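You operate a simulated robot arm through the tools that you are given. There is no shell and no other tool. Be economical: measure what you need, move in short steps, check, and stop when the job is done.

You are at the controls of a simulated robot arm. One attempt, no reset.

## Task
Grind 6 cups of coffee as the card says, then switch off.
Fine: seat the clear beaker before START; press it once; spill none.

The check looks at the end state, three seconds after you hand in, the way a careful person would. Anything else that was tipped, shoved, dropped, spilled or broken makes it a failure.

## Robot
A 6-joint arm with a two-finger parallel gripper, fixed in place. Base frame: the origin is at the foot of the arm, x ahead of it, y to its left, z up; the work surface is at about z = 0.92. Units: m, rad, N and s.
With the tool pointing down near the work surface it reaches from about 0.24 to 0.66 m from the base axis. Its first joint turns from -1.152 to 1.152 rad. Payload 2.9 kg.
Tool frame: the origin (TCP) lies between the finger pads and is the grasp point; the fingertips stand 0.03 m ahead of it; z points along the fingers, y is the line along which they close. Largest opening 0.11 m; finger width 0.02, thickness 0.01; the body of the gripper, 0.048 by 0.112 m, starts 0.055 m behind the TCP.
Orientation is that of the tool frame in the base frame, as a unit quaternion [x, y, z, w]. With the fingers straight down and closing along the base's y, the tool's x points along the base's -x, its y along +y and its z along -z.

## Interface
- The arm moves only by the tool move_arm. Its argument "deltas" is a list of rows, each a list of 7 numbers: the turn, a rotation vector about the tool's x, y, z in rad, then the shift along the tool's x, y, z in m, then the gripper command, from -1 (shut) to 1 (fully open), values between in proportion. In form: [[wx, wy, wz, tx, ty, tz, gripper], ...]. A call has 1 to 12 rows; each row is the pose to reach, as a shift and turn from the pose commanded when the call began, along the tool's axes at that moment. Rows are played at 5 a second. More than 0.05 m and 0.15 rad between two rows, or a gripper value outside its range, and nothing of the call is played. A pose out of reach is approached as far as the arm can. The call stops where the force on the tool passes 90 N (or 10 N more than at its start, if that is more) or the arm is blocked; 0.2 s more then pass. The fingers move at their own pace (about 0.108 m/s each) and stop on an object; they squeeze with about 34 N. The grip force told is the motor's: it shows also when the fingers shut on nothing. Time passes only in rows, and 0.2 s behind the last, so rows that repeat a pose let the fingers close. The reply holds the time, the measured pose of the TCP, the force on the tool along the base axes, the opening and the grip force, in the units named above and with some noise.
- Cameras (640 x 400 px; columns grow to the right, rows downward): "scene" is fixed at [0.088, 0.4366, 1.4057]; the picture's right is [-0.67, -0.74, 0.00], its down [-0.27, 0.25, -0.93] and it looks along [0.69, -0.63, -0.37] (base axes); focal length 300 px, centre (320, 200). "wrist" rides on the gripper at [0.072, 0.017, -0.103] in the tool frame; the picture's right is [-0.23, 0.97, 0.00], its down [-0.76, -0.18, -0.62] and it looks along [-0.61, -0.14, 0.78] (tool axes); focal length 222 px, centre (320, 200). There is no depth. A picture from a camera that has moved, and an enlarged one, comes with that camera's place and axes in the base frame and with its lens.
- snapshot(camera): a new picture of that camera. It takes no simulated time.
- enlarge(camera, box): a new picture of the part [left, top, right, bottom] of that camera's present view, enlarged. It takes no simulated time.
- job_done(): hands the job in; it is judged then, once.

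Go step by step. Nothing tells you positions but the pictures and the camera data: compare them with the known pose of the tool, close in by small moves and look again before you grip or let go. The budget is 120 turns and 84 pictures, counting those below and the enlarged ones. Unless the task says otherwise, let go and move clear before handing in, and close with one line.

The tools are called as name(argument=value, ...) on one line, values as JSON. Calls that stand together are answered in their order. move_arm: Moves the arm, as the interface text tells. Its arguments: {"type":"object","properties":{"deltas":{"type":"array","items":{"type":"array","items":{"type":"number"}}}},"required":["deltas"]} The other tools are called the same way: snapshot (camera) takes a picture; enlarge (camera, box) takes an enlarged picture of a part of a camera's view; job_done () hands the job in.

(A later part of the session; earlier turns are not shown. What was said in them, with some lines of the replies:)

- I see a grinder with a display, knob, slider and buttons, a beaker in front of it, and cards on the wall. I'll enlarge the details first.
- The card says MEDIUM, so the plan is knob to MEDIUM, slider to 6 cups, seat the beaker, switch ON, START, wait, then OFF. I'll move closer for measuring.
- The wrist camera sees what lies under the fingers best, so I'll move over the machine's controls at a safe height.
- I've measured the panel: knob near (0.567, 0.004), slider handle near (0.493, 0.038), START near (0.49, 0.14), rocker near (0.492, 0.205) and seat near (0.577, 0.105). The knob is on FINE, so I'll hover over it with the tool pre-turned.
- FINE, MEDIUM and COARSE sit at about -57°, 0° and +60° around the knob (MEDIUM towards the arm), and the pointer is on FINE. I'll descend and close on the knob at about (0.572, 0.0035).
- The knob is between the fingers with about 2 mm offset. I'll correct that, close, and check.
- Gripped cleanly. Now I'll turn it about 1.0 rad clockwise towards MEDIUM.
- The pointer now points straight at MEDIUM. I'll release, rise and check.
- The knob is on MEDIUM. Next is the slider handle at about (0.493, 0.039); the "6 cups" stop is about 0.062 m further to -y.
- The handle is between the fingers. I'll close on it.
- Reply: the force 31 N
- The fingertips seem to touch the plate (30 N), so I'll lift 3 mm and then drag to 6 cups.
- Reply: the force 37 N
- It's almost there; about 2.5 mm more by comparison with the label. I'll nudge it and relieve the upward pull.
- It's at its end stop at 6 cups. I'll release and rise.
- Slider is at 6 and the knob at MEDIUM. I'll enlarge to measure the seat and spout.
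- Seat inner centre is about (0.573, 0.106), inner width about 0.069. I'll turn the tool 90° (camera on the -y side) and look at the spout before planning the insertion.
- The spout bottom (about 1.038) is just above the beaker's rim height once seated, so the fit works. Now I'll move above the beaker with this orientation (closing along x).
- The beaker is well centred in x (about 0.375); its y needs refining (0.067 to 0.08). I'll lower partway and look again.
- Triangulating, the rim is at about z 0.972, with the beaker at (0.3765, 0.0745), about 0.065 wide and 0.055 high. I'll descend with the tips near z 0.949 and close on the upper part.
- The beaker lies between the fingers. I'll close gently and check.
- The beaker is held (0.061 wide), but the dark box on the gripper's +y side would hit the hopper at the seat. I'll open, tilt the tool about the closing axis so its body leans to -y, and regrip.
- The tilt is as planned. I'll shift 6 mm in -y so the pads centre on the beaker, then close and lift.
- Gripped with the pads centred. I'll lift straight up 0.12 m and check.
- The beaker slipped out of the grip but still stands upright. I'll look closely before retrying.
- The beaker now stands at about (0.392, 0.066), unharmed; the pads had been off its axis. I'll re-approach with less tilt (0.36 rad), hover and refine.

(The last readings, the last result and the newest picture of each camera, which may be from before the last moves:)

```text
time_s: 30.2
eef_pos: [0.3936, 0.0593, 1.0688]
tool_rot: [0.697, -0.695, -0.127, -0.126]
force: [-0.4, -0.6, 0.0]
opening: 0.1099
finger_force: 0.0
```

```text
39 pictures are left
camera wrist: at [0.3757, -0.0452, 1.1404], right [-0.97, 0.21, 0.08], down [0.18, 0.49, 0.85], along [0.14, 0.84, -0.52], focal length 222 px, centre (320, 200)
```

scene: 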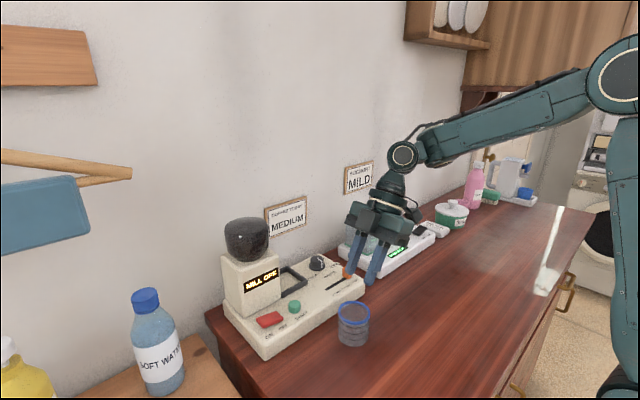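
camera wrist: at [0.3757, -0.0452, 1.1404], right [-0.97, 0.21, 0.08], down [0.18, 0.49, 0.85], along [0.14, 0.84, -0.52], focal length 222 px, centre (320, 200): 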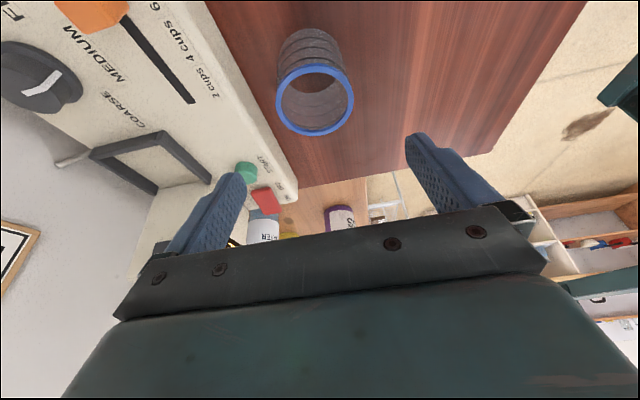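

The rim centre is consistent at (0.391, 0.0655, 0.976) across views. I'll descend with the TCP at (0.391, 0.060, 0.975) and check.

move_arm(deltas=[[0, 0, 0, 0.0133, 0.002, 0.0354, 1], [0, 0, 0, 0.024, 0.002, 0.064, 1], [0, 0, 0, 0.0333, 0.002, 0.0885, 1], [0, 0, 0, 0.0333, 0.002, 0.0885, 1]])

snapshot(camera="wrist")

enlarge(camera="scene", box=[300, 240, 440, 360])

```text
time_s: 31.0
eef_pos: [0.3951, 0.0582, 0.9935]
tool_rot: [0.7, -0.69, -0.116, -0.141]
force: [-25.1, -9.4, 28.4]
opening: 0.0977
finger_force: 0.1
stopped in row 4: the force on the tool passed its limit (the readings are from after the stop); the commanded pose is now the measured one
```

```text
38 pictures are left
camera wrist: at [0.3774, -0.0465, 1.0631], right [-0.98, 0.2, 0.04], down [0.14, 0.49, 0.86], along [0.15, 0.85, -0.51], focal length 222 px, centre (320, 200)
```

wrist: 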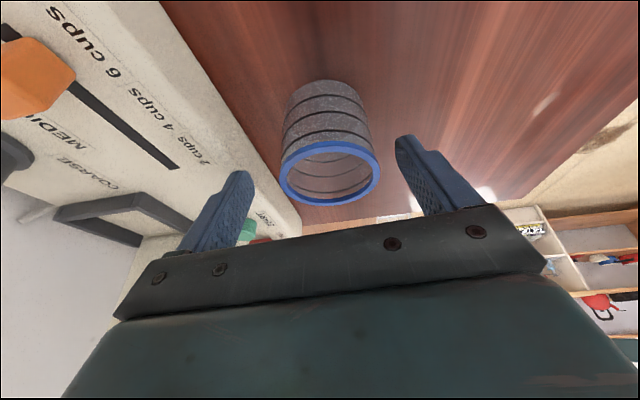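

```text
3.33 times, centred on (370, 300) of scene
camera zoom: at [0.0868, 0.4363, 1.4059], right [-0.67, -0.74, 0.0], down [-0.27, 0.25, -0.93], along [0.69, -0.63, -0.37], focal length 1000 px, centre (153, -133)
```

zoom: 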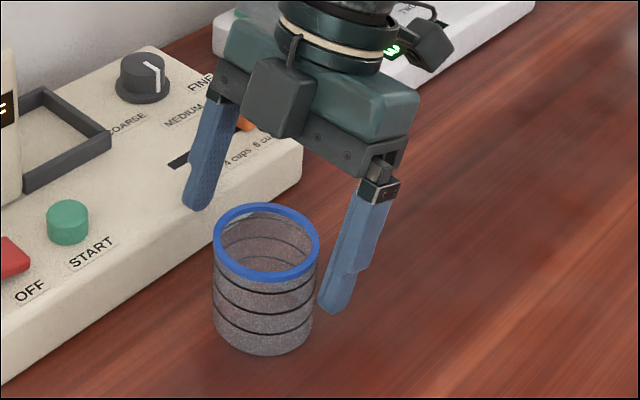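

The +x finger touched the machine's front edge because the opening was too wide there. I'll rise, straighten, narrow the opening and check that the machine hasn't shifted.

move_arm(deltas=[[0, 0, 0, -0.0053, 0.0, -0.014, 0.8], [-0.017, 0.003, 0.009, -0.0106, 0.003, -0.0281, 0.45], [-0.034, 0.006, 0.018, -0.0106, 0.006, -0.0281, 0.45], [-0.034, 0.006, 0.018, -0.0106, 0.006, -0.0281, 0.45]])

snapshot(camera="wrist")

enlarge(camera="scene", box=[210, 200, 390, 360])

```text
time_s: 32.0
eef_pos: [0.3921, 0.0604, 1.0222]
tool_rot: [0.697, -0.695, -0.126, -0.127]
force: [-0.2, 0.7, 0.3]
opening: 0.0798
finger_force: 0.0
```

```text
36 pictures are left
camera wrist: at [0.3747, -0.0457, 1.0926], right [-0.97, 0.21, 0.08], down [0.17, 0.49, 0.85], along [0.14, 0.84, -0.52], focal length 222 px, centre (320, 200)
```

wrist: 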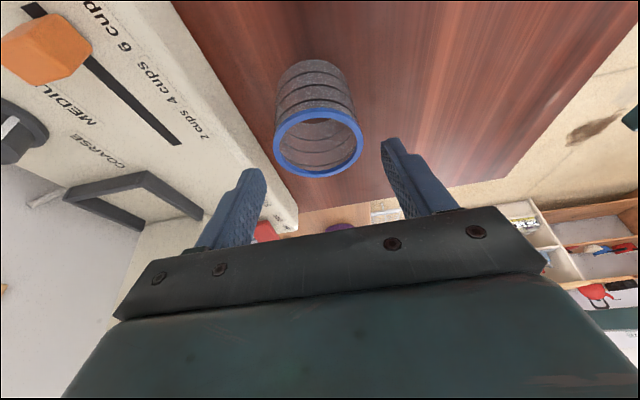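

```text
2.50 times, centred on (300, 280) of scene
camera zoom: at [0.088, 0.4366, 1.4057], right [-0.67, -0.74, 0.0], down [-0.27, 0.25, -0.93], along [0.69, -0.63, -0.37], focal length 750 px, centre (370, 0)
```

zoom: 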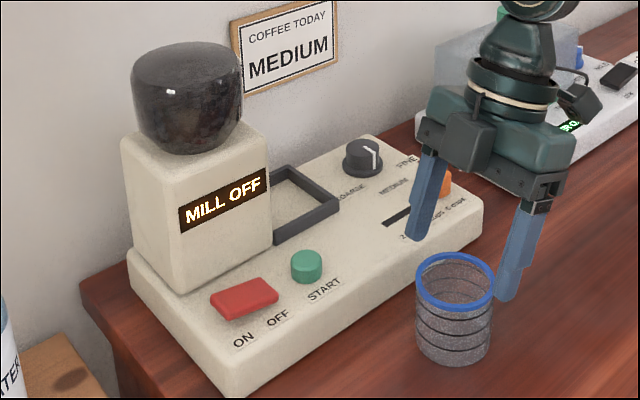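

The machine is unmoved and the beaker is centred. I'll descend with the narrower opening.

move_arm(deltas=[[0, 0, 0, 0.0088, 0.001, 0.0234, 0.45], [0, 0, 0, 0.0141, 0.001, 0.0375, 0.45], [0, 0, 0, 0.0167, 0.001, 0.0445, 0.45], [0, 0, 0, 0.0167, 0.001, 0.0445, 0.45]])

enlarge(camera="wrist", box=[200, 60, 440, 240])

enlarge(camera="scene", box=[300, 240, 440, 360])

```text
time_s: 33.0
eef_pos: [0.3916, 0.0595, 0.9739]
tool_rot: [0.697, -0.694, -0.126, -0.127]
force: [0.5, -0.4, 0.1]
opening: 0.0799
finger_force: 0.1
```

```text
2.22 times, centred on (320, 150) of wrist
camera zoom: at [0.3737, -0.0455, 1.0448], right [-0.97, 0.21, 0.08], down [0.17, 0.49, 0.85], along [0.14, 0.84, -0.52], focal length 494 px, centre (320, 311)
```

zoom: 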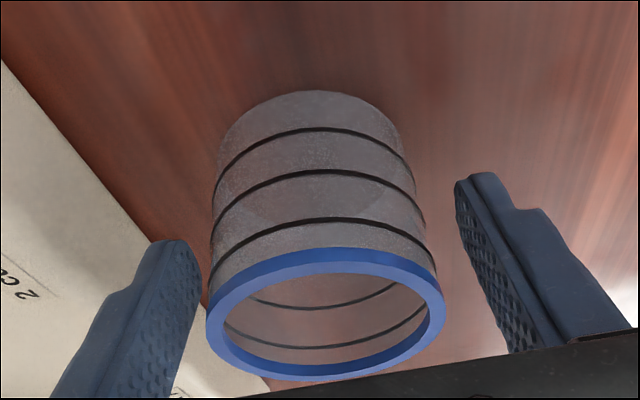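

```text
3.33 times, centred on (370, 300) of scene
camera zoom: at [0.088, 0.4366, 1.4057], right [-0.67, -0.74, 0.0], down [-0.27, 0.25, -0.93], along [0.69, -0.63, -0.37], focal length 1000 px, centre (153, -133)
```

zoom: 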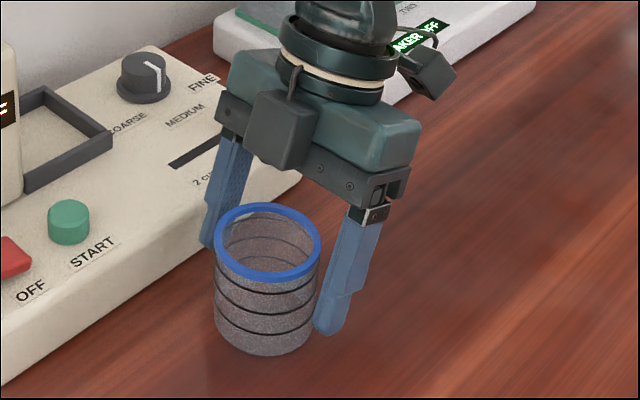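

The rim is a slightly wider ring, so the pads should be centred on the axis at rim height. I'll shift +6 mm in y and close with full grip.

move_arm(deltas=[[0, 0, 0, -0.0056, 0, 0.0021, 0.45], [0, 0, 0, -0.0056, 0, 0.0021, 0.2], [0, 0, 0, -0.0056, 0, 0.0021, 0.05], [0, 0, 0, -0.0056, 0, 0.0021, -0.2], [0, 0, 0, -0.0056, 0, 0.0021, -1], [0, 0, 0, -0.0056, 0, 0.0021, -1]])

enlarge(camera="wrist", box=[200, 60, 440, 240])

```text
time_s: 34.4
eef_pos: [0.3902, 0.0647, 0.9738]
tool_rot: [0.697, -0.694, -0.126, -0.126]
force: [-0.3, 0.8, 0.1]
opening: 0.0607
finger_force: 34.3
```

```text
2.22 times, centred on (320, 150) of wrist
camera zoom: at [0.3735, -0.0393, 1.0452], right [-0.97, 0.21, 0.08], down [0.17, 0.49, 0.85], along [0.14, 0.84, -0.52], focal length 494 px, centre (320, 311)
```

zoom: 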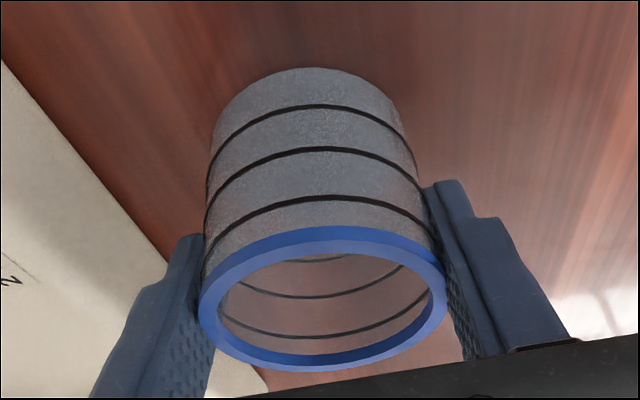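

Closed at 0.0607. I'll lift 15 mm slowly and check the opening.

move_arm(deltas=[[0, 0, 0, -0.0012, 0, -0.0031, -1], [0, 0, 0, -0.0023, 0, -0.0062, -1], [0, 0, 0, -0.0035, 0, -0.0094, -1], [0, 0, 0, -0.0053, 0, -0.014, -1], [0, 0, 0, -0.0053, 0, -0.014, -1]])

enlarge(camera="wrist", box=[200, 60, 440, 240])

enlarge(camera="scene", box=[300, 240, 440, 360])

```text
time_s: 35.6
eef_pos: [0.39, 0.0649, 0.9895]
tool_rot: [0.697, -0.695, -0.126, -0.127]
force: [0.2, -0.1, -1.2]
opening: 0.0604
finger_force: 34.0
```

```text
2.22 times, centred on (320, 150) of wrist
camera zoom: at [0.3736, -0.0396, 1.0604], right [-0.97, 0.21, 0.08], down [0.17, 0.49, 0.85], along [0.14, 0.84, -0.52], focal length 494 px, centre (320, 311)
```

zoom: 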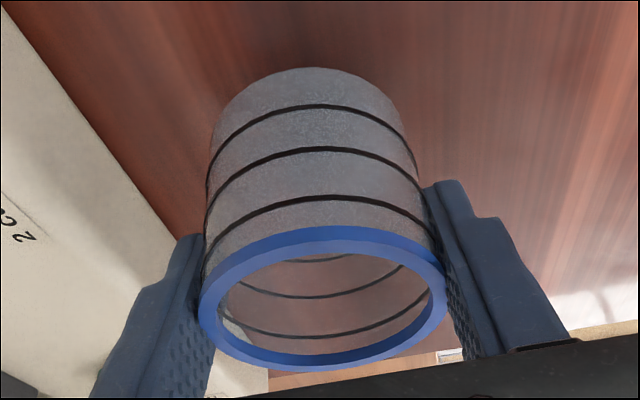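

```text
3.33 times, centred on (370, 300) of scene
camera zoom: at [0.088, 0.4366, 1.4057], right [-0.67, -0.74, 0.0], down [-0.27, 0.25, -0.93], along [0.69, -0.63, -0.37], focal length 1000 px, centre (153, -133)
```

zoom: 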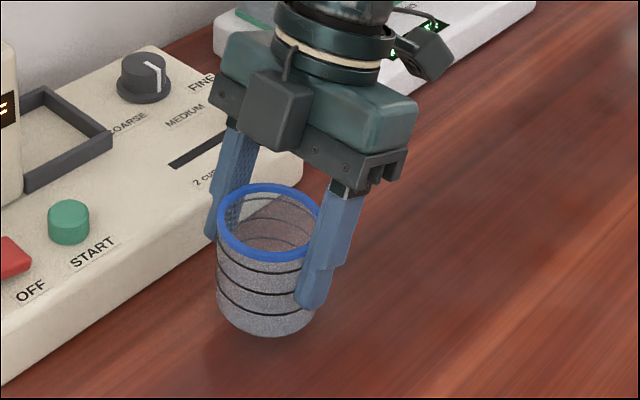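

It's held firmly and level, with its axis at the TCP and its bottom 0.054 below. I'll lift further, slowly.

move_arm(deltas=[[0, 0, 0, -0.006, 0, -0.0159, -1], [0, 0, 0, -0.012, 0, -0.0318, -1], [0, 0, 0, -0.018, 0, -0.0477, -1], [0, 0, 0, -0.024, 0, -0.0637, -1], [0, 0, 0, -0.03, 0, -0.0796, -1], [0, 0, 0, -0.032, 0, -0.085, -1], [0, 0, 0, -0.032, 0, -0.085, -1]])

```text
time_s: 37.2
eef_pos: [0.3897, 0.0648, 1.0798]
tool_rot: [0.696, -0.695, -0.127, -0.127]
force: [-0.3, 0.4, -0.2]
opening: 0.0608
finger_force: 34.3
```

Still held. Now I'll travel in +x over the seat, keeping a little away from the mill body.

move_arm(deltas=[[0, 0, 0, -0.0026, -0.012, 0.001, -1], [0, 0, 0, -0.0052, -0.029, 0.002, -1], [0, 0, 0, -0.0078, -0.046, 0.003, -1], [0, 0, 0, -0.0104, -0.063, 0.004, -1], [0, 0, 0, -0.013, -0.08, 0.005, -1], [0, 0, 0, -0.0156, -0.097, 0.006, -1], [0, 0, 0, -0.0182, -0.114, 0.007, -1], [0, 0, 0, -0.0208, -0.131, 0.008, -1], [0, 0, 0, -0.0234, -0.15, 0.009, -1], [0, 0, 0, -0.026, -0.168, 0.01, -1], [0, 0, 0, -0.0281, -0.1838, 0.0106, -1], [0, 0, 0, -0.0281, -0.1838, 0.0106, -1]])

snapshot(camera="wrist")

enlarge(camera="scene", box=[220, 180, 380, 300])

```text
time_s: 39.8
eef_pos: [0.5733, 0.0949, 1.0804]
tool_rot: [0.697, -0.695, -0.125, -0.126]
force: [-0.4, 0.3, -0.1]
opening: 0.0606
finger_force: 34.1
```

```text
29 pictures are left
camera wrist: at [0.5571, -0.0096, 1.1511], right [-0.97, 0.21, 0.08], down [0.17, 0.5, 0.85], along [0.14, 0.84, -0.52], focal length 222 px, centre (320, 200)
```

wrist: 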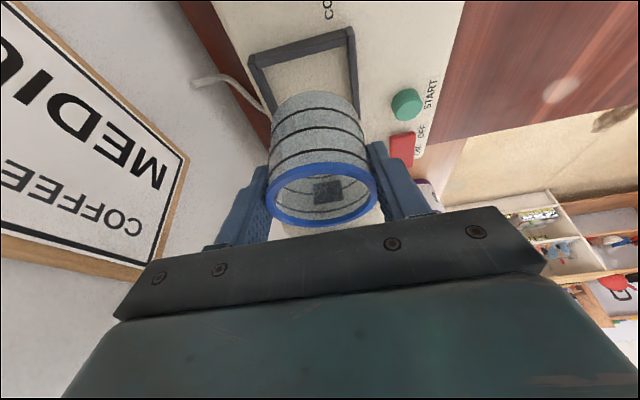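

```text
3.33 times, centred on (300, 240) of scene
camera zoom: at [0.088, 0.4366, 1.4057], right [-0.67, -0.74, 0.0], down [-0.27, 0.25, -0.93], along [0.69, -0.63, -0.37], focal length 1000 px, centre (387, 67)
```

zoom: 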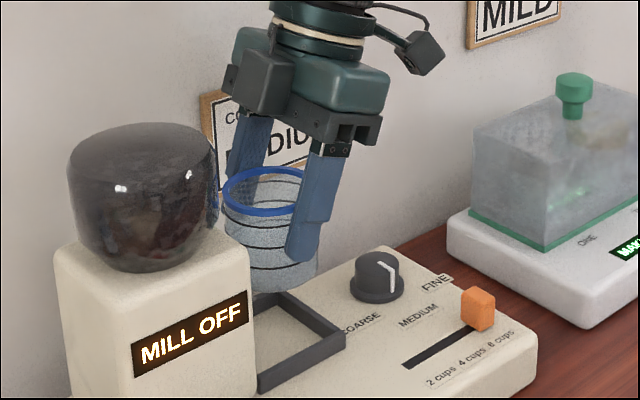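

The beaker is above the seat and aligned in x. I'll shift to y≈0.105 and lower partway for another look.

move_arm(deltas=[[0, 0, 0, -0.005, 0.0, 0.002, -1], [0, 0, 0, -0.0098, 0.0005, 0.0037, -1], [0, 0, 0, -0.0058, 0.0005, 0.0143, -1], [0, 0, 0, -0.0018, 0.0005, 0.0249, -1], [0, 0, 0, 0.0022, 0.0005, 0.0355, -1], [0, 0, 0, 0.0022, 0.0005, 0.0355, -1]])

enlarge(camera="wrist", box=[200, 40, 440, 240])

enlarge(camera="scene", box=[220, 180, 380, 300])

```text
time_s: 41.2
eef_pos: [0.5729, 0.1073, 1.0466]
tool_rot: [0.697, -0.694, -0.126, -0.127]
force: [-0.2, -0.1, -0.7]
opening: 0.0607
finger_force: 33.7
```

```text
2.00 times, centred on (320, 140) of wrist
camera zoom: at [0.5564, 0.0013, 1.117], right [-0.97, 0.21, 0.08], down [0.17, 0.49, 0.85], along [0.14, 0.84, -0.52], focal length 444 px, centre (320, 320)
```

zoom: 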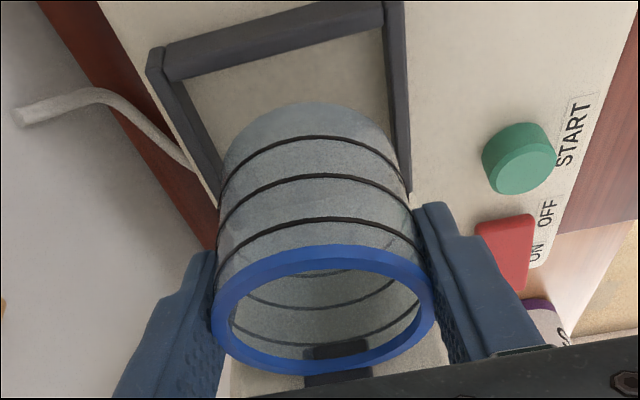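

```text
3.33 times, centred on (300, 240) of scene
camera zoom: at [0.088, 0.4366, 1.4057], right [-0.67, -0.74, 0.0], down [-0.27, 0.25, -0.93], along [0.69, -0.63, -0.37], focal length 1000 px, centre (387, 67)
```

zoom: 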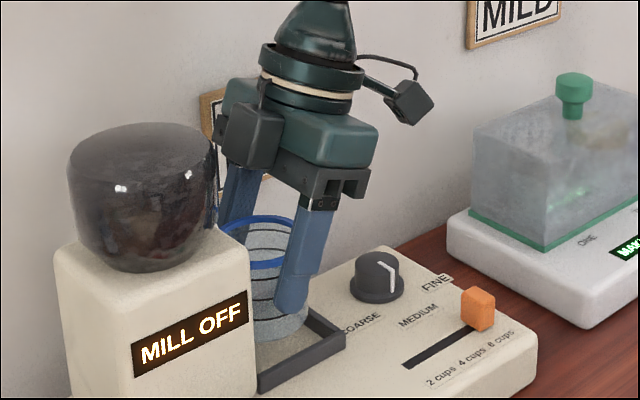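

The bottom is about 8 mm above the frame's top. I'll zoom more for the lateral alignment before the final lowering.

enlarge(camera="wrist", box=[230, 40, 390, 140])

enlarge(camera="scene", box=[260, 225, 320, 285])

```text
4.00 times, centred on (310, 90) of wrist
camera zoom: at [0.5564, 0.0013, 1.117], right [-0.97, 0.21, 0.08], down [0.17, 0.49, 0.85], along [0.14, 0.84, -0.52], focal length 888 px, centre (360, 640)
```

zoom: 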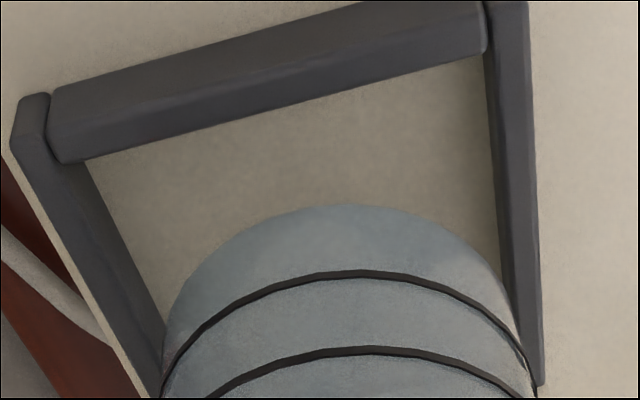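

```text
6.67 times, centred on (290, 255) of scene
camera zoom: at [0.088, 0.4366, 1.4057], right [-0.67, -0.74, 0.0], down [-0.27, 0.25, -0.93], along [0.69, -0.63, -0.37], focal length 2001 px, centre (520, -167)
```

zoom: 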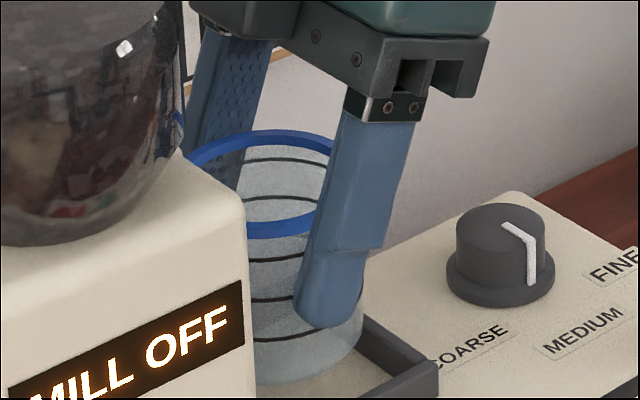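

Relative to the seat the beaker should go about 3 mm in +x and 1.5 mm in +y. I'll correct and lower gently to seat it.

move_arm(deltas=[[0, 0, 0, -0.0014, -0.003, 0.0005, -1], [0, 0, 0, 0.0014, -0.003, 0.008, -1], [0, 0, 0, 0.0042, -0.003, 0.0155, -1], [0, 0, 0, 0.006, -0.003, 0.0202, -1], [0, 0, 0, 0.0076, -0.003, 0.0244, -1], [0, 0, 0, 0.0076, -0.003, 0.0244, -1]])

enlarge(camera="wrist", box=[200, 40, 440, 240])

enlarge(camera="scene", box=[230, 205, 350, 305])

```text
time_s: 42.6
eef_pos: [0.5773, 0.1065, 1.0203]
tool_rot: [0.696, -0.695, -0.126, -0.127]
force: [-0.1, -14.4, 3.1]
opening: 0.0609
finger_force: 33.9
```

```text
2.00 times, centred on (320, 140) of wrist
camera zoom: at [0.5596, 0.002, 1.0921], right [-0.97, 0.21, 0.08], down [0.17, 0.49, 0.85], along [0.14, 0.84, -0.52], focal length 444 px, centre (320, 320)
```

zoom: 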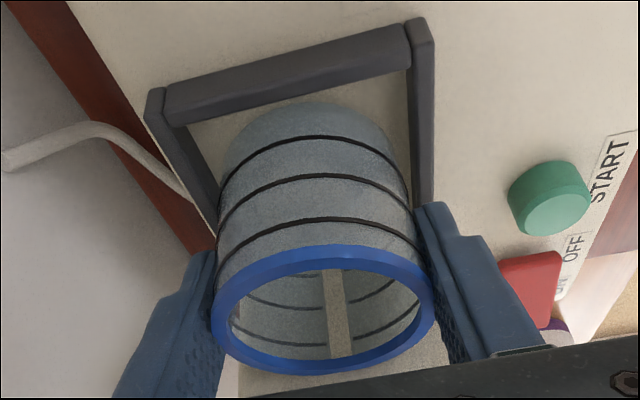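

```text
4.00 times, centred on (290, 255) of scene
camera zoom: at [0.0879, 0.4362, 1.4058], right [-0.67, -0.74, 0.0], down [-0.27, 0.25, -0.93], along [0.69, -0.63, -0.37], focal length 1200 px, centre (440, -20)
```

zoom: 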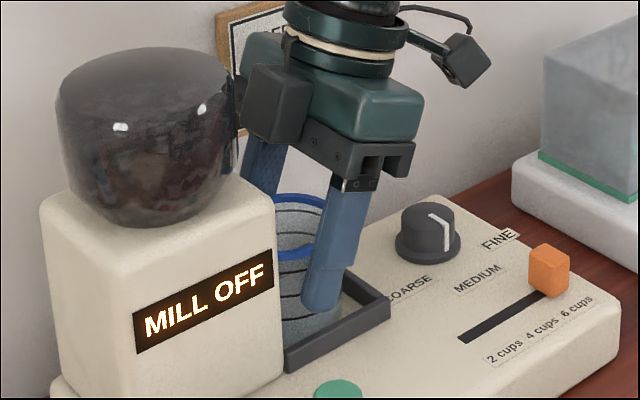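

There is a 14 N push in -y, so something touches the mill body or hopper. I'll back off 2.5 mm in -y and look.

move_arm(deltas=[[0, 0, 0, 0.0023, 0.002, -0.0009, -1], [0, 0, 0, 0.0023, 0.002, -0.0009, -1]])

enlarge(camera="wrist", box=[240, 80, 400, 240])

```text
time_s: 43.2
eef_pos: [0.5731, 0.1057, 1.0208]
tool_rot: [0.698, -0.694, -0.126, -0.127]
force: [0.6, -0.9, -0.9]
opening: 0.0607
finger_force: 33.8
```

```text
2.50 times, centred on (320, 160) of wrist
camera zoom: at [0.5575, 0.0017, 1.0912], right [-0.98, 0.21, 0.08], down [0.17, 0.49, 0.85], along [0.14, 0.84, -0.52], focal length 555 px, centre (320, 300)
```

zoom: 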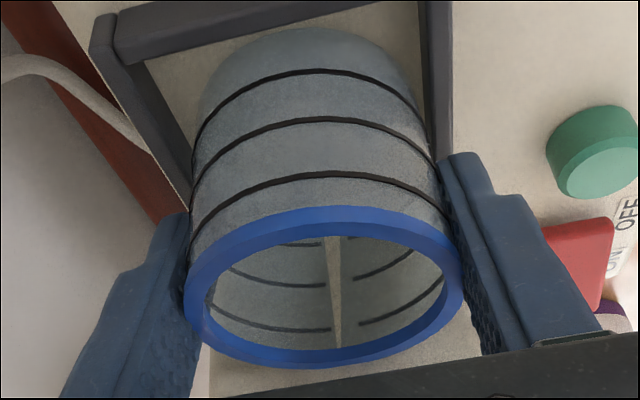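

The tan strip is the mill face touching the beaker's far wall, so the beaker is right against the mill. I'll move another 3 mm in -y to centre it, then lower the last bit.

move_arm(deltas=[[0, 0, 0, 0.0028, 0, -0.0011, -1], [0, 0, 0, 0.0028, 0, -0.0011, -1], [0, 0, 0, 0.0033, 0, 0.0004, -1], [0, 0, 0, 0.0039, 0, 0.0018, -1], [0, 0, 0, 0.0039, 0, 0.0018, -1]])

enlarge(camera="wrist", box=[240, 80, 400, 240])

```text
time_s: 44.4
eef_pos: [0.5747, 0.1027, 1.0196]
tool_rot: [0.697, -0.694, -0.126, -0.129]
force: [-3.2, 1.3, 13.2]
opening: 0.0604
finger_force: 34.2
```

```text
2.50 times, centred on (320, 160) of wrist
camera zoom: at [0.5576, -0.0023, 1.09], right [-0.97, 0.21, 0.08], down [0.17, 0.49, 0.85], along [0.14, 0.84, -0.52], focal length 555 px, centre (320, 300)
```

zoom: 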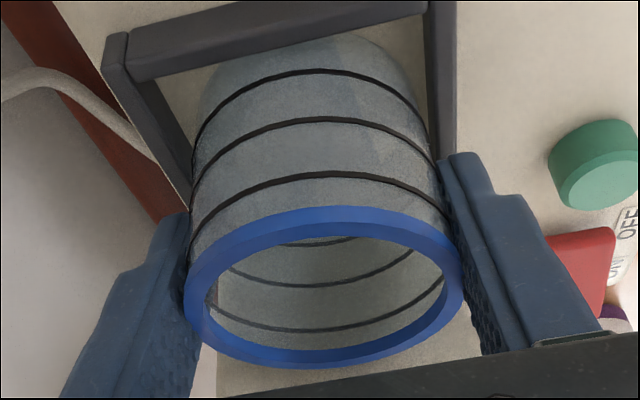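

It's seated on the floor of the frame (bottom at about 0.966, contact felt). I'll release and retreat along the tool axis.

move_arm(deltas=[[0, 0, 0, 0, 0, -0.0005, -0.2], [0, 0, 0, 0, 0, -0.0005, 0.1], [0, 0, 0, 0, 0, -0.0005, 0.35], [0, 0, 0, 0, 0, -0.0005, 0.4], [0, 0, 0, 0, 0, -0.03, 0.4], [0, 0, 0, 0, 0, -0.07, 0.4], [0, 0, 0, 0, 0, -0.11, 0.4], [0, 0, 0, 0, 0, -0.15, 0.4]])

snapshot(camera="wrist")

enlarge(camera="scene", box=[210, 200, 390, 340])

```text
time_s: 46.2
eef_pos: [0.5398, 0.0568, 1.1254]
tool_rot: [0.696, -0.695, -0.122, -0.129]
force: [0.0, -0.1, -0.8]
opening: 0.077
finger_force: 0.1
out of reach, approached as far as the arm can: row 7, 8
```

```text
19 pictures are left
camera wrist: at [0.5219, -0.0478, 1.1954], right [-0.97, 0.21, 0.07], down [0.17, 0.49, 0.85], along [0.15, 0.84, -0.52], focal length 222 px, centre (320, 200)
```

wrist: 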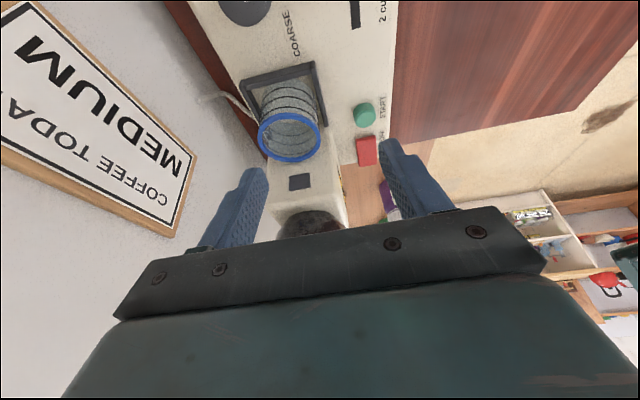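

```text
2.86 times, centred on (300, 270) of scene
camera zoom: at [0.088, 0.4366, 1.4057], right [-0.67, -0.74, 0.0], down [-0.27, 0.25, -0.93], along [0.69, -0.63, -0.37], focal length 858 px, centre (377, 0)
```

zoom: 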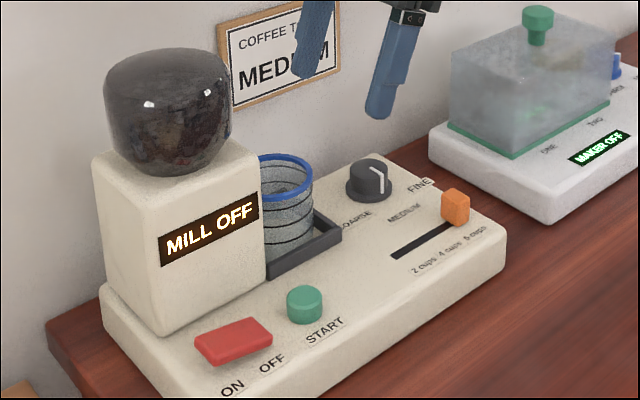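

The beaker is seated upright and clear. Next I'll bring the tool back upright and towards the arm, with the fingers shut, to prepare for the rocker.

move_arm(deltas=[[0, 0, 0, 0, 0.03, 0, 0], [0, 0.12, 0, 0, 0.06, 0, -0.5], [0, 0.24, 0, 0, 0.09, 0, -1], [0, 0.36, 0, 0, 0.12, 0, -1], [0, 0.36, 0, 0, 0.12, 0, -1]])

```text
time_s: 47.4
eef_pos: [0.4192, 0.0565, 1.1256]
tool_rot: [0.708, -0.706, 0.001, 0.0]
force: [-0.3, 0.1, -0.1]
opening: 0.0001
finger_force: 33.9
```

Now I'll lean the tool towards the arm (so the body clears the hopper) and hover above the ON end of the rocker.

move_arm(deltas=[[0.125, 0, 0, -0.04, 0, 0, -1], [0.25, 0, 0, -0.08, 0, 0, -1], [0.375, 0, 0, -0.12, 0, 0, -1], [0.5, 0, 0, -0.1615, 0, 0, -1], [0.5, 0, 0, -0.1615, -0.03, 0.03, -1], [0.5, 0, 0, -0.1615, -0.055, 0.06, -1], [0.5, 0, 0, -0.1615, -0.067, 0.085, -1], [0.5, 0, 0, -0.1615, -0.067, 0.085, -1]])

snapshot(camera="wrist")

enlarge(camera="scene", box=[210, 230, 330, 350])

```text
time_s: 49.2
eef_pos: [0.4861, 0.2174, 1.0413]
tool_rot: [0.686, -0.684, 0.176, -0.176]
force: [0.3, 0.0, 0.7]
opening: 0.0002
finger_force: 33.8
```

```text
17 pictures are left
camera wrist: at [0.4218, 0.1448, 1.1227], right [-0.85, 0.22, -0.47], down [-0.15, 0.76, 0.63], along [0.5, 0.61, -0.62], focal length 222 px, centre (320, 200)
```

wrist: 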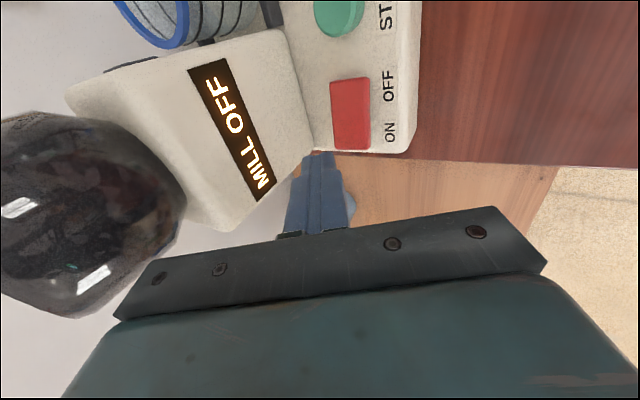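

```text
3.33 times, centred on (270, 290) of scene
camera zoom: at [0.088, 0.4366, 1.4057], right [-0.67, -0.74, 0.0], down [-0.27, 0.25, -0.93], along [0.69, -0.63, -0.37], focal length 1000 px, centre (487, -100)
```

zoom: 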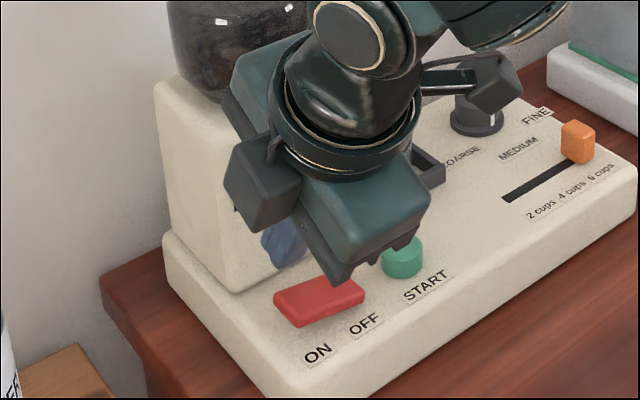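

The fingertips hover over the ON end, which matches the rocker's measured place (y 0.177–0.228). I'll press straight down slowly.

move_arm(deltas=[[0, 0, 0, 0, 0.0096, 0.0176, -1], [0, 0, 0, 0, 0.0134, 0.0246, -1], [0, 0, 0, 0, 0.0163, 0.0299, -1], [0, 0, 0, 0, 0.0182, 0.0334, -1], [0, 0, 0, 0, 0.0192, 0.0351, -1]])

enlarge(camera="scene", box=[210, 230, 330, 350])

snapshot(camera="wrist")

```text
time_s: 50.4
eef_pos: [0.4865, 0.2198, 1.0112]
tool_rot: [0.684, -0.682, 0.178, -0.186]
force: [-40.4, 7.3, 72.7]
opening: 0.0001
finger_force: 33.7
```

```text
3.33 times, centred on (270, 290) of scene
camera zoom: at [0.0857, 0.4363, 1.406], right [-0.67, -0.74, 0.0], down [-0.27, 0.25, -0.93], along [0.69, -0.63, -0.37], focal length 1000 px, centre (487, -100)
```

zoom: 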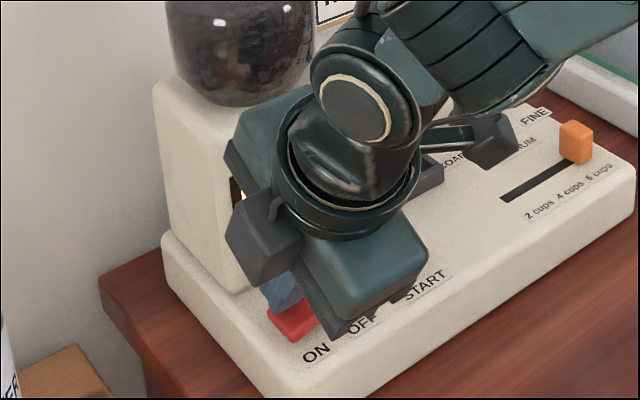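

```text
14 pictures are left
camera wrist: at [0.4206, 0.1463, 1.0904], right [-0.85, 0.23, -0.48], down [-0.16, 0.75, 0.64], along [0.51, 0.62, -0.6], focal length 222 px, centre (320, 200)
```

wrist: 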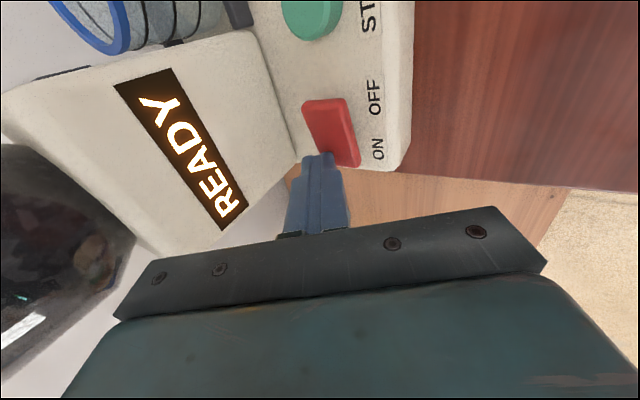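

The display reads READY. I'll lift off and hover above START, shifting slightly in -x since the tip was a little far.

move_arm(deltas=[[0, 0, 0, 0, -0.011, -0.02, -1], [0, 0, 0, 0, -0.0216, -0.0395, -1], [0, 0, 0, 0.04, -0.0185, -0.041, -1], [0, 0, 0, 0.08, -0.0155, -0.0429, -1], [0, 0, 0, 0.08, -0.0155, -0.0429, -1]])

snapshot(camera="wrist")

```text
time_s: 51.6
eef_pos: [0.4793, 0.1377, 1.0452]
tool_rot: [0.686, -0.684, 0.175, -0.175]
force: [-0.1, -0.2, -0.4]
opening: 0.0
finger_force: 34.0
```

```text
13 pictures are left
camera wrist: at [0.4147, 0.0647, 1.1271], right [-0.85, 0.22, -0.47], down [-0.15, 0.76, 0.63], along [0.5, 0.61, -0.62], focal length 222 px, centre (320, 200)
```

wrist: 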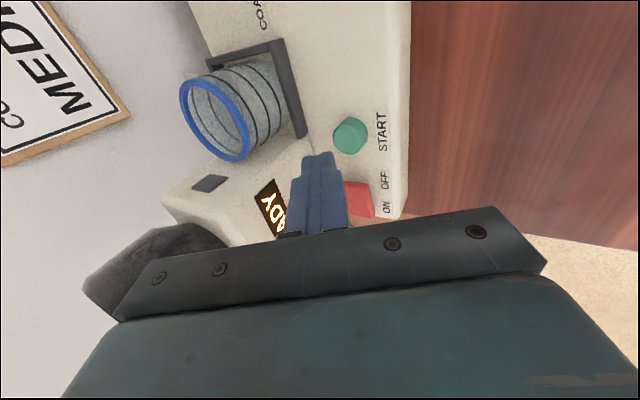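

START is at about (0.4875, 0.1355). I'll make one smooth press and lift.

move_arm(deltas=[[0, 0, 0, 0.002, 0.0122, 0.0162, -1], [0, 0, 0, 0.002, 0.017, 0.025, -1], [0, 0, 0, 0.002, 0.02, 0.0305, -1], [0, 0, 0, 0.002, 0.0227, 0.0355, -1]])

enlarge(camera="wrist", box=[160, 40, 420, 240])

```text
time_s: 52.6
eef_pos: [0.4765, 0.1362, 1.0058]
tool_rot: [0.686, -0.683, 0.177, -0.178]
force: [-3.5, -1.0, 9.8]
opening: 0.0001
finger_force: 33.8
```

```text
2.00 times, centred on (290, 140) of wrist
camera zoom: at [0.4124, 0.0627, 1.0864], right [-0.85, 0.22, -0.47], down [-0.15, 0.76, 0.63], along [0.5, 0.61, -0.62], focal length 444 px, centre (380, 320)
```

zoom: 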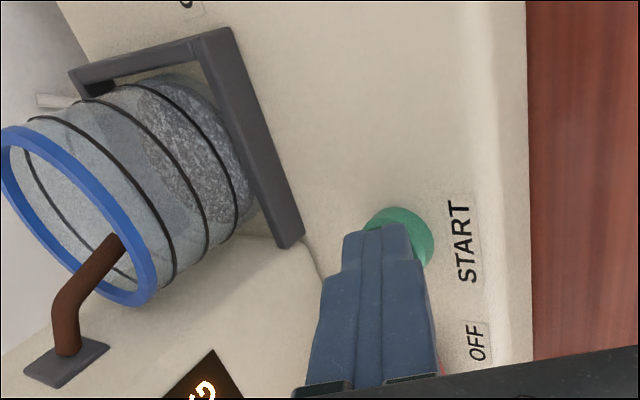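

Coffee is flowing into the beaker. I'll lift off, move above the OFF end of the rocker and wait for the batch to finish.

move_arm(deltas=[[0, 0, 0, 0, -0.011, -0.02, -1], [0, 0, 0, 0, -0.0216, -0.0395, -1], [0, 0, 0, -0.025, -0.0235, -0.0385, -1], [0, 0, 0, -0.05, -0.0251, -0.0376, -1], [0, 0, 0, -0.05, -0.0251, -0.0376, -1], [0, 0, 0, -0.05, -0.0251, -0.0376, -1], [0, 0, 0, -0.05, -0.0251, -0.0376, -1], [0, 0, 0, -0.05, -0.0251, -0.0376, -1], [0, 0, 0, -0.05, -0.0251, -0.0376, -1], [0, 0, 0, -0.05, -0.0251, -0.0376, -1], [0, 0, 0, -0.05, -0.0251, -0.0376, -1], [0, 0, 0, -0.05, -0.0251, -0.0376, -1]])

snapshot(camera="wrist")

```text
time_s: 55.2
eef_pos: [0.4804, 0.1856, 1.0481]
tool_rot: [0.686, -0.684, 0.175, -0.176]
force: [-0.2, -0.1, -0.3]
opening: 0.0
finger_force: 34.7
```

```text
11 pictures are left
camera wrist: at [0.4165, 0.1124, 1.1306], right [-0.85, 0.22, -0.47], down [-0.15, 0.76, 0.63], along [0.5, 0.61, -0.62], focal length 222 px, centre (320, 200)
```

wrist: 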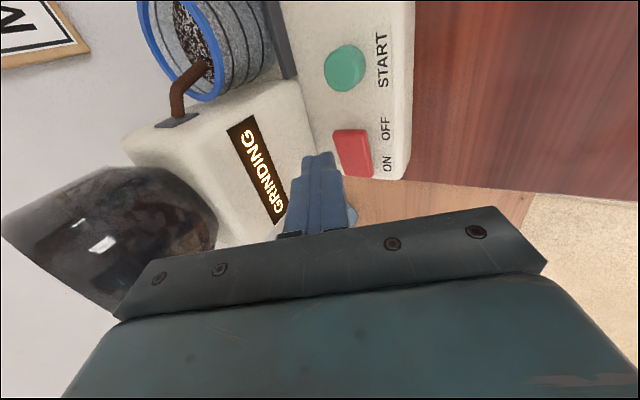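

The display reads GRINDING. I'll wait in place.

move_arm(deltas=[[0, 0, 0, 0, 0, 0, -1], [0, 0, 0, 0, 0, 0, -1], [0, 0, 0, 0, 0, 0, -1], [0, 0, 0, 0, 0, 0, -1], [0, 0, 0, 0, 0, 0, -1], [0, 0, 0, 0, 0, 0, -1], [0, 0, 0, 0, 0, 0, -1], [0, 0, 0, 0, 0, 0, -1], [0, 0, 0, 0, 0, 0, -1], [0, 0, 0, 0, 0, 0, -1], [0, 0, 0, 0, 0, 0, -1], [0, 0, 0, 0, 0, 0, -1]])

move_arm(deltas=[[0, 0, 0, 0, 0, 0, -1], [0, 0, 0, 0, 0, 0, -1], [0, 0, 0, 0, 0, 0, -1], [0, 0, 0, 0, 0, 0, -1], [0, 0, 0, 0, 0, 0, -1], [0, 0, 0, 0, 0, 0, -1], [0, 0, 0, 0, 0, 0, -1], [0, 0, 0, 0, 0, 0, -1], [0, 0, 0, 0, 0, 0, -1], [0, 0, 0, 0, 0, 0, -1], [0, 0, 0, 0, 0, 0, -1], [0, 0, 0, 0, 0, 0, -1]])

snapshot(camera="wrist")

```text
time_s: 57.8
eef_pos: [0.4808, 0.1851, 1.0486]
tool_rot: [0.686, -0.683, 0.177, -0.177]
force: [0.8, -0.4, -0.6]
opening: 0.0
finger_force: 34.0
```

```text
time_s: 60.4
eef_pos: [0.4803, 0.186, 1.0494]
tool_rot: [0.686, -0.684, 0.176, -0.176]
force: [0.0, -0.1, -0.7]
opening: 0.0
finger_force: 34.1
```

```text
10 pictures are left
camera wrist: at [0.4165, 0.1124, 1.1306], right [-0.85, 0.22, -0.47], down [-0.15, 0.76, 0.63], along [0.5, 0.61, -0.62], focal length 222 px, centre (320, 200)
```

wrist: 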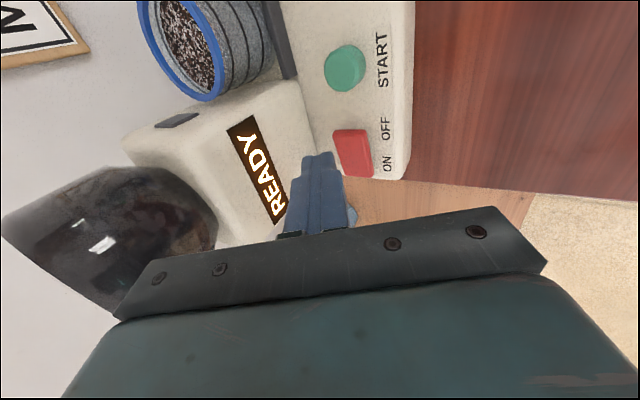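

READY again, so the batch is done. Now I'll press the OFF end of the rocker.

move_arm(deltas=[[0, 0, 0, 0, 0.0096, 0.0176, -1], [0, 0, 0, 0, 0.0144, 0.0263, -1], [0, 0, 0, 0, 0.0177, 0.0325, -1], [0, 0, 0, 0, 0.0201, 0.0369, -1], [0, 0, 0, 0, 0.0215, 0.0395, -1]])

snapshot(camera="wrist")

```text
time_s: 61.6
eef_pos: [0.4817, 0.1834, 1.0098]
tool_rot: [-0.682, 0.685, -0.181, 0.181]
force: [-31.9, -25.2, 60.0]
opening: 0.0001
finger_force: 33.7
```

```text
9 pictures are left
camera wrist: at [0.4154, 0.1106, 1.0911], right [-0.85, 0.23, -0.48], down [-0.15, 0.76, 0.63], along [0.51, 0.61, -0.61], focal length 222 px, centre (320, 200)
```

wrist: 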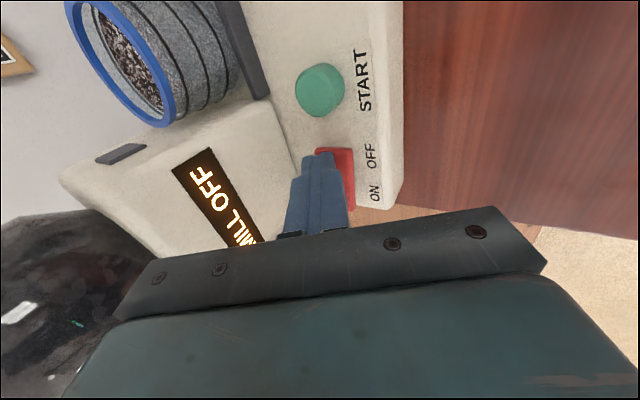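

MILL OFF. I'll lift straight up and retreat towards the arm.

move_arm(deltas=[[0, 0, 0, 0, -0.012, -0.022, -1], [0, 0, 0, 0, -0.0287, -0.0527, -1], [0, 0, 0, 0, -0.04, -0.085, -1], [0, 0, 0, 0, -0.02, -0.12, -1], [0, 0, 0, 0.0, 0.0, -0.155, -1], [0, 0, 0, 0.0, 0.0, -0.155, -1]])

enlarge(camera="scene", box=[200, 190, 400, 360])

snapshot(camera="wrist")

```text
time_s: 63.0
eef_pos: [0.4064, 0.1858, 1.1383]
tool_rot: [0.686, -0.684, 0.176, -0.174]
force: [-0.7, 0.3, 0.4]
opening: 0.0
finger_force: 34.2
```

```text
2.35 times, centred on (300, 275) of scene
camera zoom: at [0.088, 0.4366, 1.4057], right [-0.67, -0.74, 0.0], down [-0.27, 0.25, -0.93], along [0.69, -0.63, -0.37], focal length 706 px, centre (367, 24)
```

zoom: 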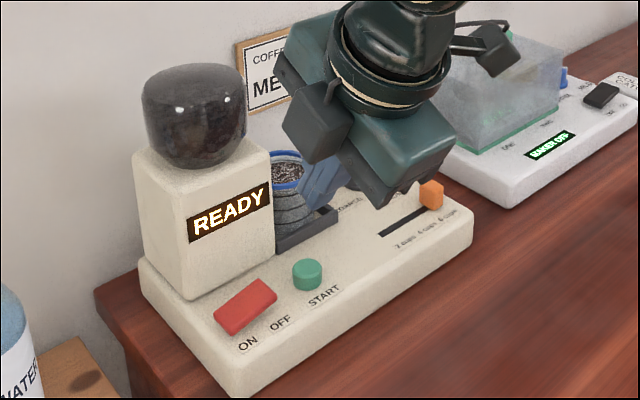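

```text
7 pictures are left
camera wrist: at [0.3418, 0.1129, 1.22], right [-0.85, 0.22, -0.47], down [-0.15, 0.76, 0.63], along [0.5, 0.61, -0.62], focal length 222 px, centre (320, 200)
```

wrist: 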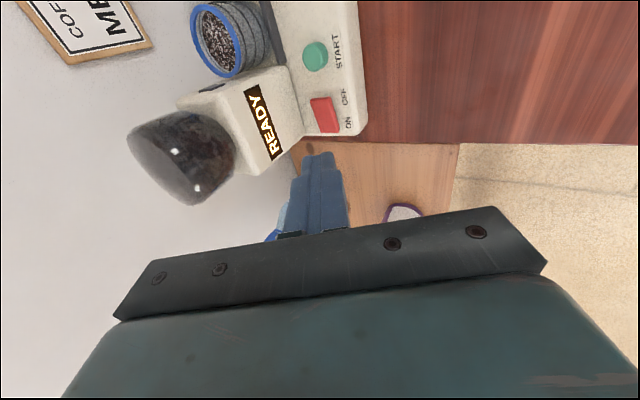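

The rocker sprang back to READY, so it wasn't pushed far enough to latch. I'll return and press the OFF end again, a bit further out and deeper.

move_arm(deltas=[[0, 0, 0, 0.001, -0.02, 0.035, -1], [0, 0, 0, 0.002, -0.04, 0.07, -1], [0, 0, 0, 0.003, -0.0287, 0.1023, -1], [0, 0, 0, 0.003, -0.0144, 0.1285, -1], [0, 0, 0, 0.003, -0.0057, 0.1445, -1], [0, 0, 0, 0.003, 0.0, 0.155, -1], [0, 0, 0, 0.003, 0.0014, 0.1576, -1], [0, 0, 0, 0.003, 0.0026, 0.1598, -1], [0, 0, 0, 0.003, 0.0026, 0.1598, -1]])

enlarge(camera="wrist", box=[220, 60, 420, 240])

```text
time_s: 64.7
eef_pos: [0.4805, 0.1804, 1.0092]
tool_rot: [-0.682, 0.686, -0.18, 0.18]
force: [-21.7, -7.8, 22.4]
opening: 0.0002
finger_force: 33.6
stopped in row 8: the force on the tool passed its limit (the readings are from after the stop); the commanded pose is now the measured one
```

```text
2.22 times, centred on (320, 150) of wrist
camera zoom: at [0.4153, 0.108, 1.0907], right [-0.85, 0.23, -0.48], down [-0.15, 0.76, 0.63], along [0.51, 0.61, -0.61], focal length 494 px, centre (320, 311)
```

zoom: 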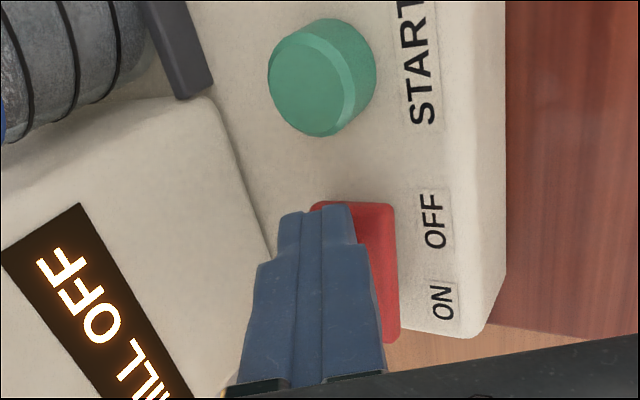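

The press reached the force limit and the display shows OFF. I'll lift a little and see whether it latches.

move_arm(deltas=[[0, 0, 0, 0, -0.0048, -0.0088, -1], [0, 0, 0, 0, -0.0144, -0.0263, -1], [0, 0, 0, 0, -0.0144, -0.0263, -1]])

enlarge(camera="wrist", box=[220, 60, 420, 240])

```text
time_s: 65.5
eef_pos: [0.4833, 0.1813, 1.0393]
tool_rot: [-0.683, 0.685, -0.181, 0.181]
force: [-0.8, -0.2, 0.1]
opening: 0.0
finger_force: 34.1
```

```text
2.22 times, centred on (320, 150) of wrist
camera zoom: at [0.4167, 0.1083, 1.1195], right [-0.85, 0.23, -0.48], down [-0.15, 0.76, 0.63], along [0.51, 0.61, -0.61], focal length 494 px, centre (320, 311)
```

zoom: 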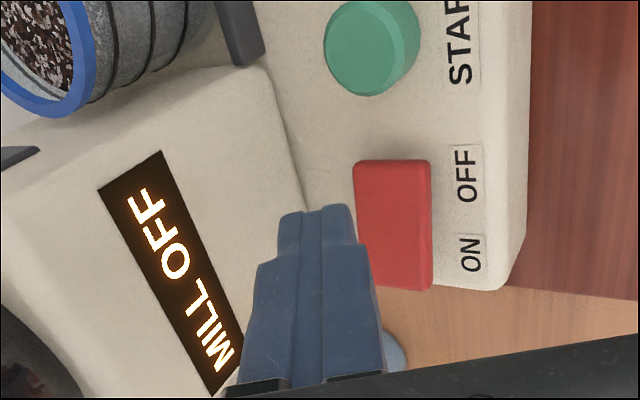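

It's latched OFF now. I'll rise straight up, then back away, and verify with the scene camera.

move_arm(deltas=[[0, 0, 0, 0, -0.0192, -0.0351, -1], [0, 0, 0, 0, -0.0383, -0.0702, -1], [0, 0, 0, 0, -0.0575, -0.1054, -1], [0, 0, 0, 0, -0.0224, -0.1246, -1], [0, 0, 0, 0, 0.0127, -0.1437, -1], [0, 0, 0, 0, 0.0478, -0.1629, -1], [0, 0, 0, 0, 0.0478, -0.1629, -1]])

enlarge(camera="scene", box=[200, 190, 400, 360])

snapshot(camera="wrist")

```text
time_s: 67.1
eef_pos: [0.3606, 0.1812, 1.1546]
tool_rot: [-0.682, 0.686, -0.181, 0.181]
force: [-0.8, 0.2, 0.4]
opening: 0.0
finger_force: 34.1
```

```text
2.35 times, centred on (300, 275) of scene
camera zoom: at [0.088, 0.4366, 1.4057], right [-0.67, -0.74, 0.0], down [-0.27, 0.25, -0.93], along [0.69, -0.63, -0.37], focal length 706 px, centre (367, 24)
```

zoom: 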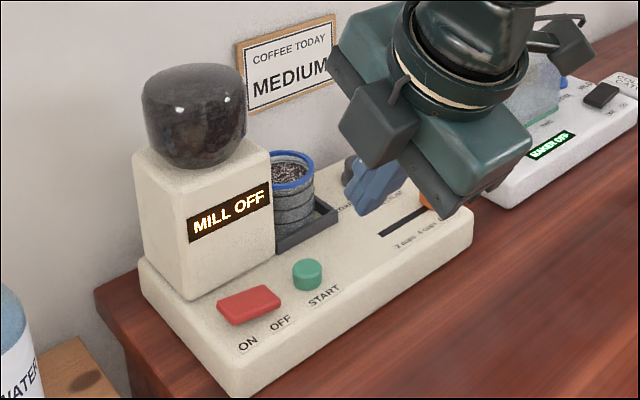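

```text
3 pictures are left
camera wrist: at [0.2945, 0.1088, 1.2363], right [-0.85, 0.23, -0.48], down [-0.15, 0.76, 0.63], along [0.51, 0.61, -0.61], focal length 222 px, centre (320, 200)
```

wrist: 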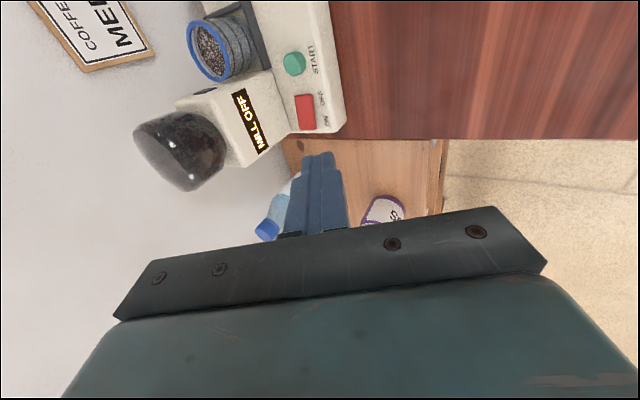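

The display stays at MILL OFF, the filled beaker sits in its seat, I see no spill, and the arm is clear. I'm handing in.

job_done()

```text
The job is handed in.
```

I ground 6 cups at MEDIUM into the seated beaker with one press of START and no spill I could see. The mill is switched off; the OFF switch needed a second press to stay off, and earlier the beaker slipped from the grip once but stayed upright.
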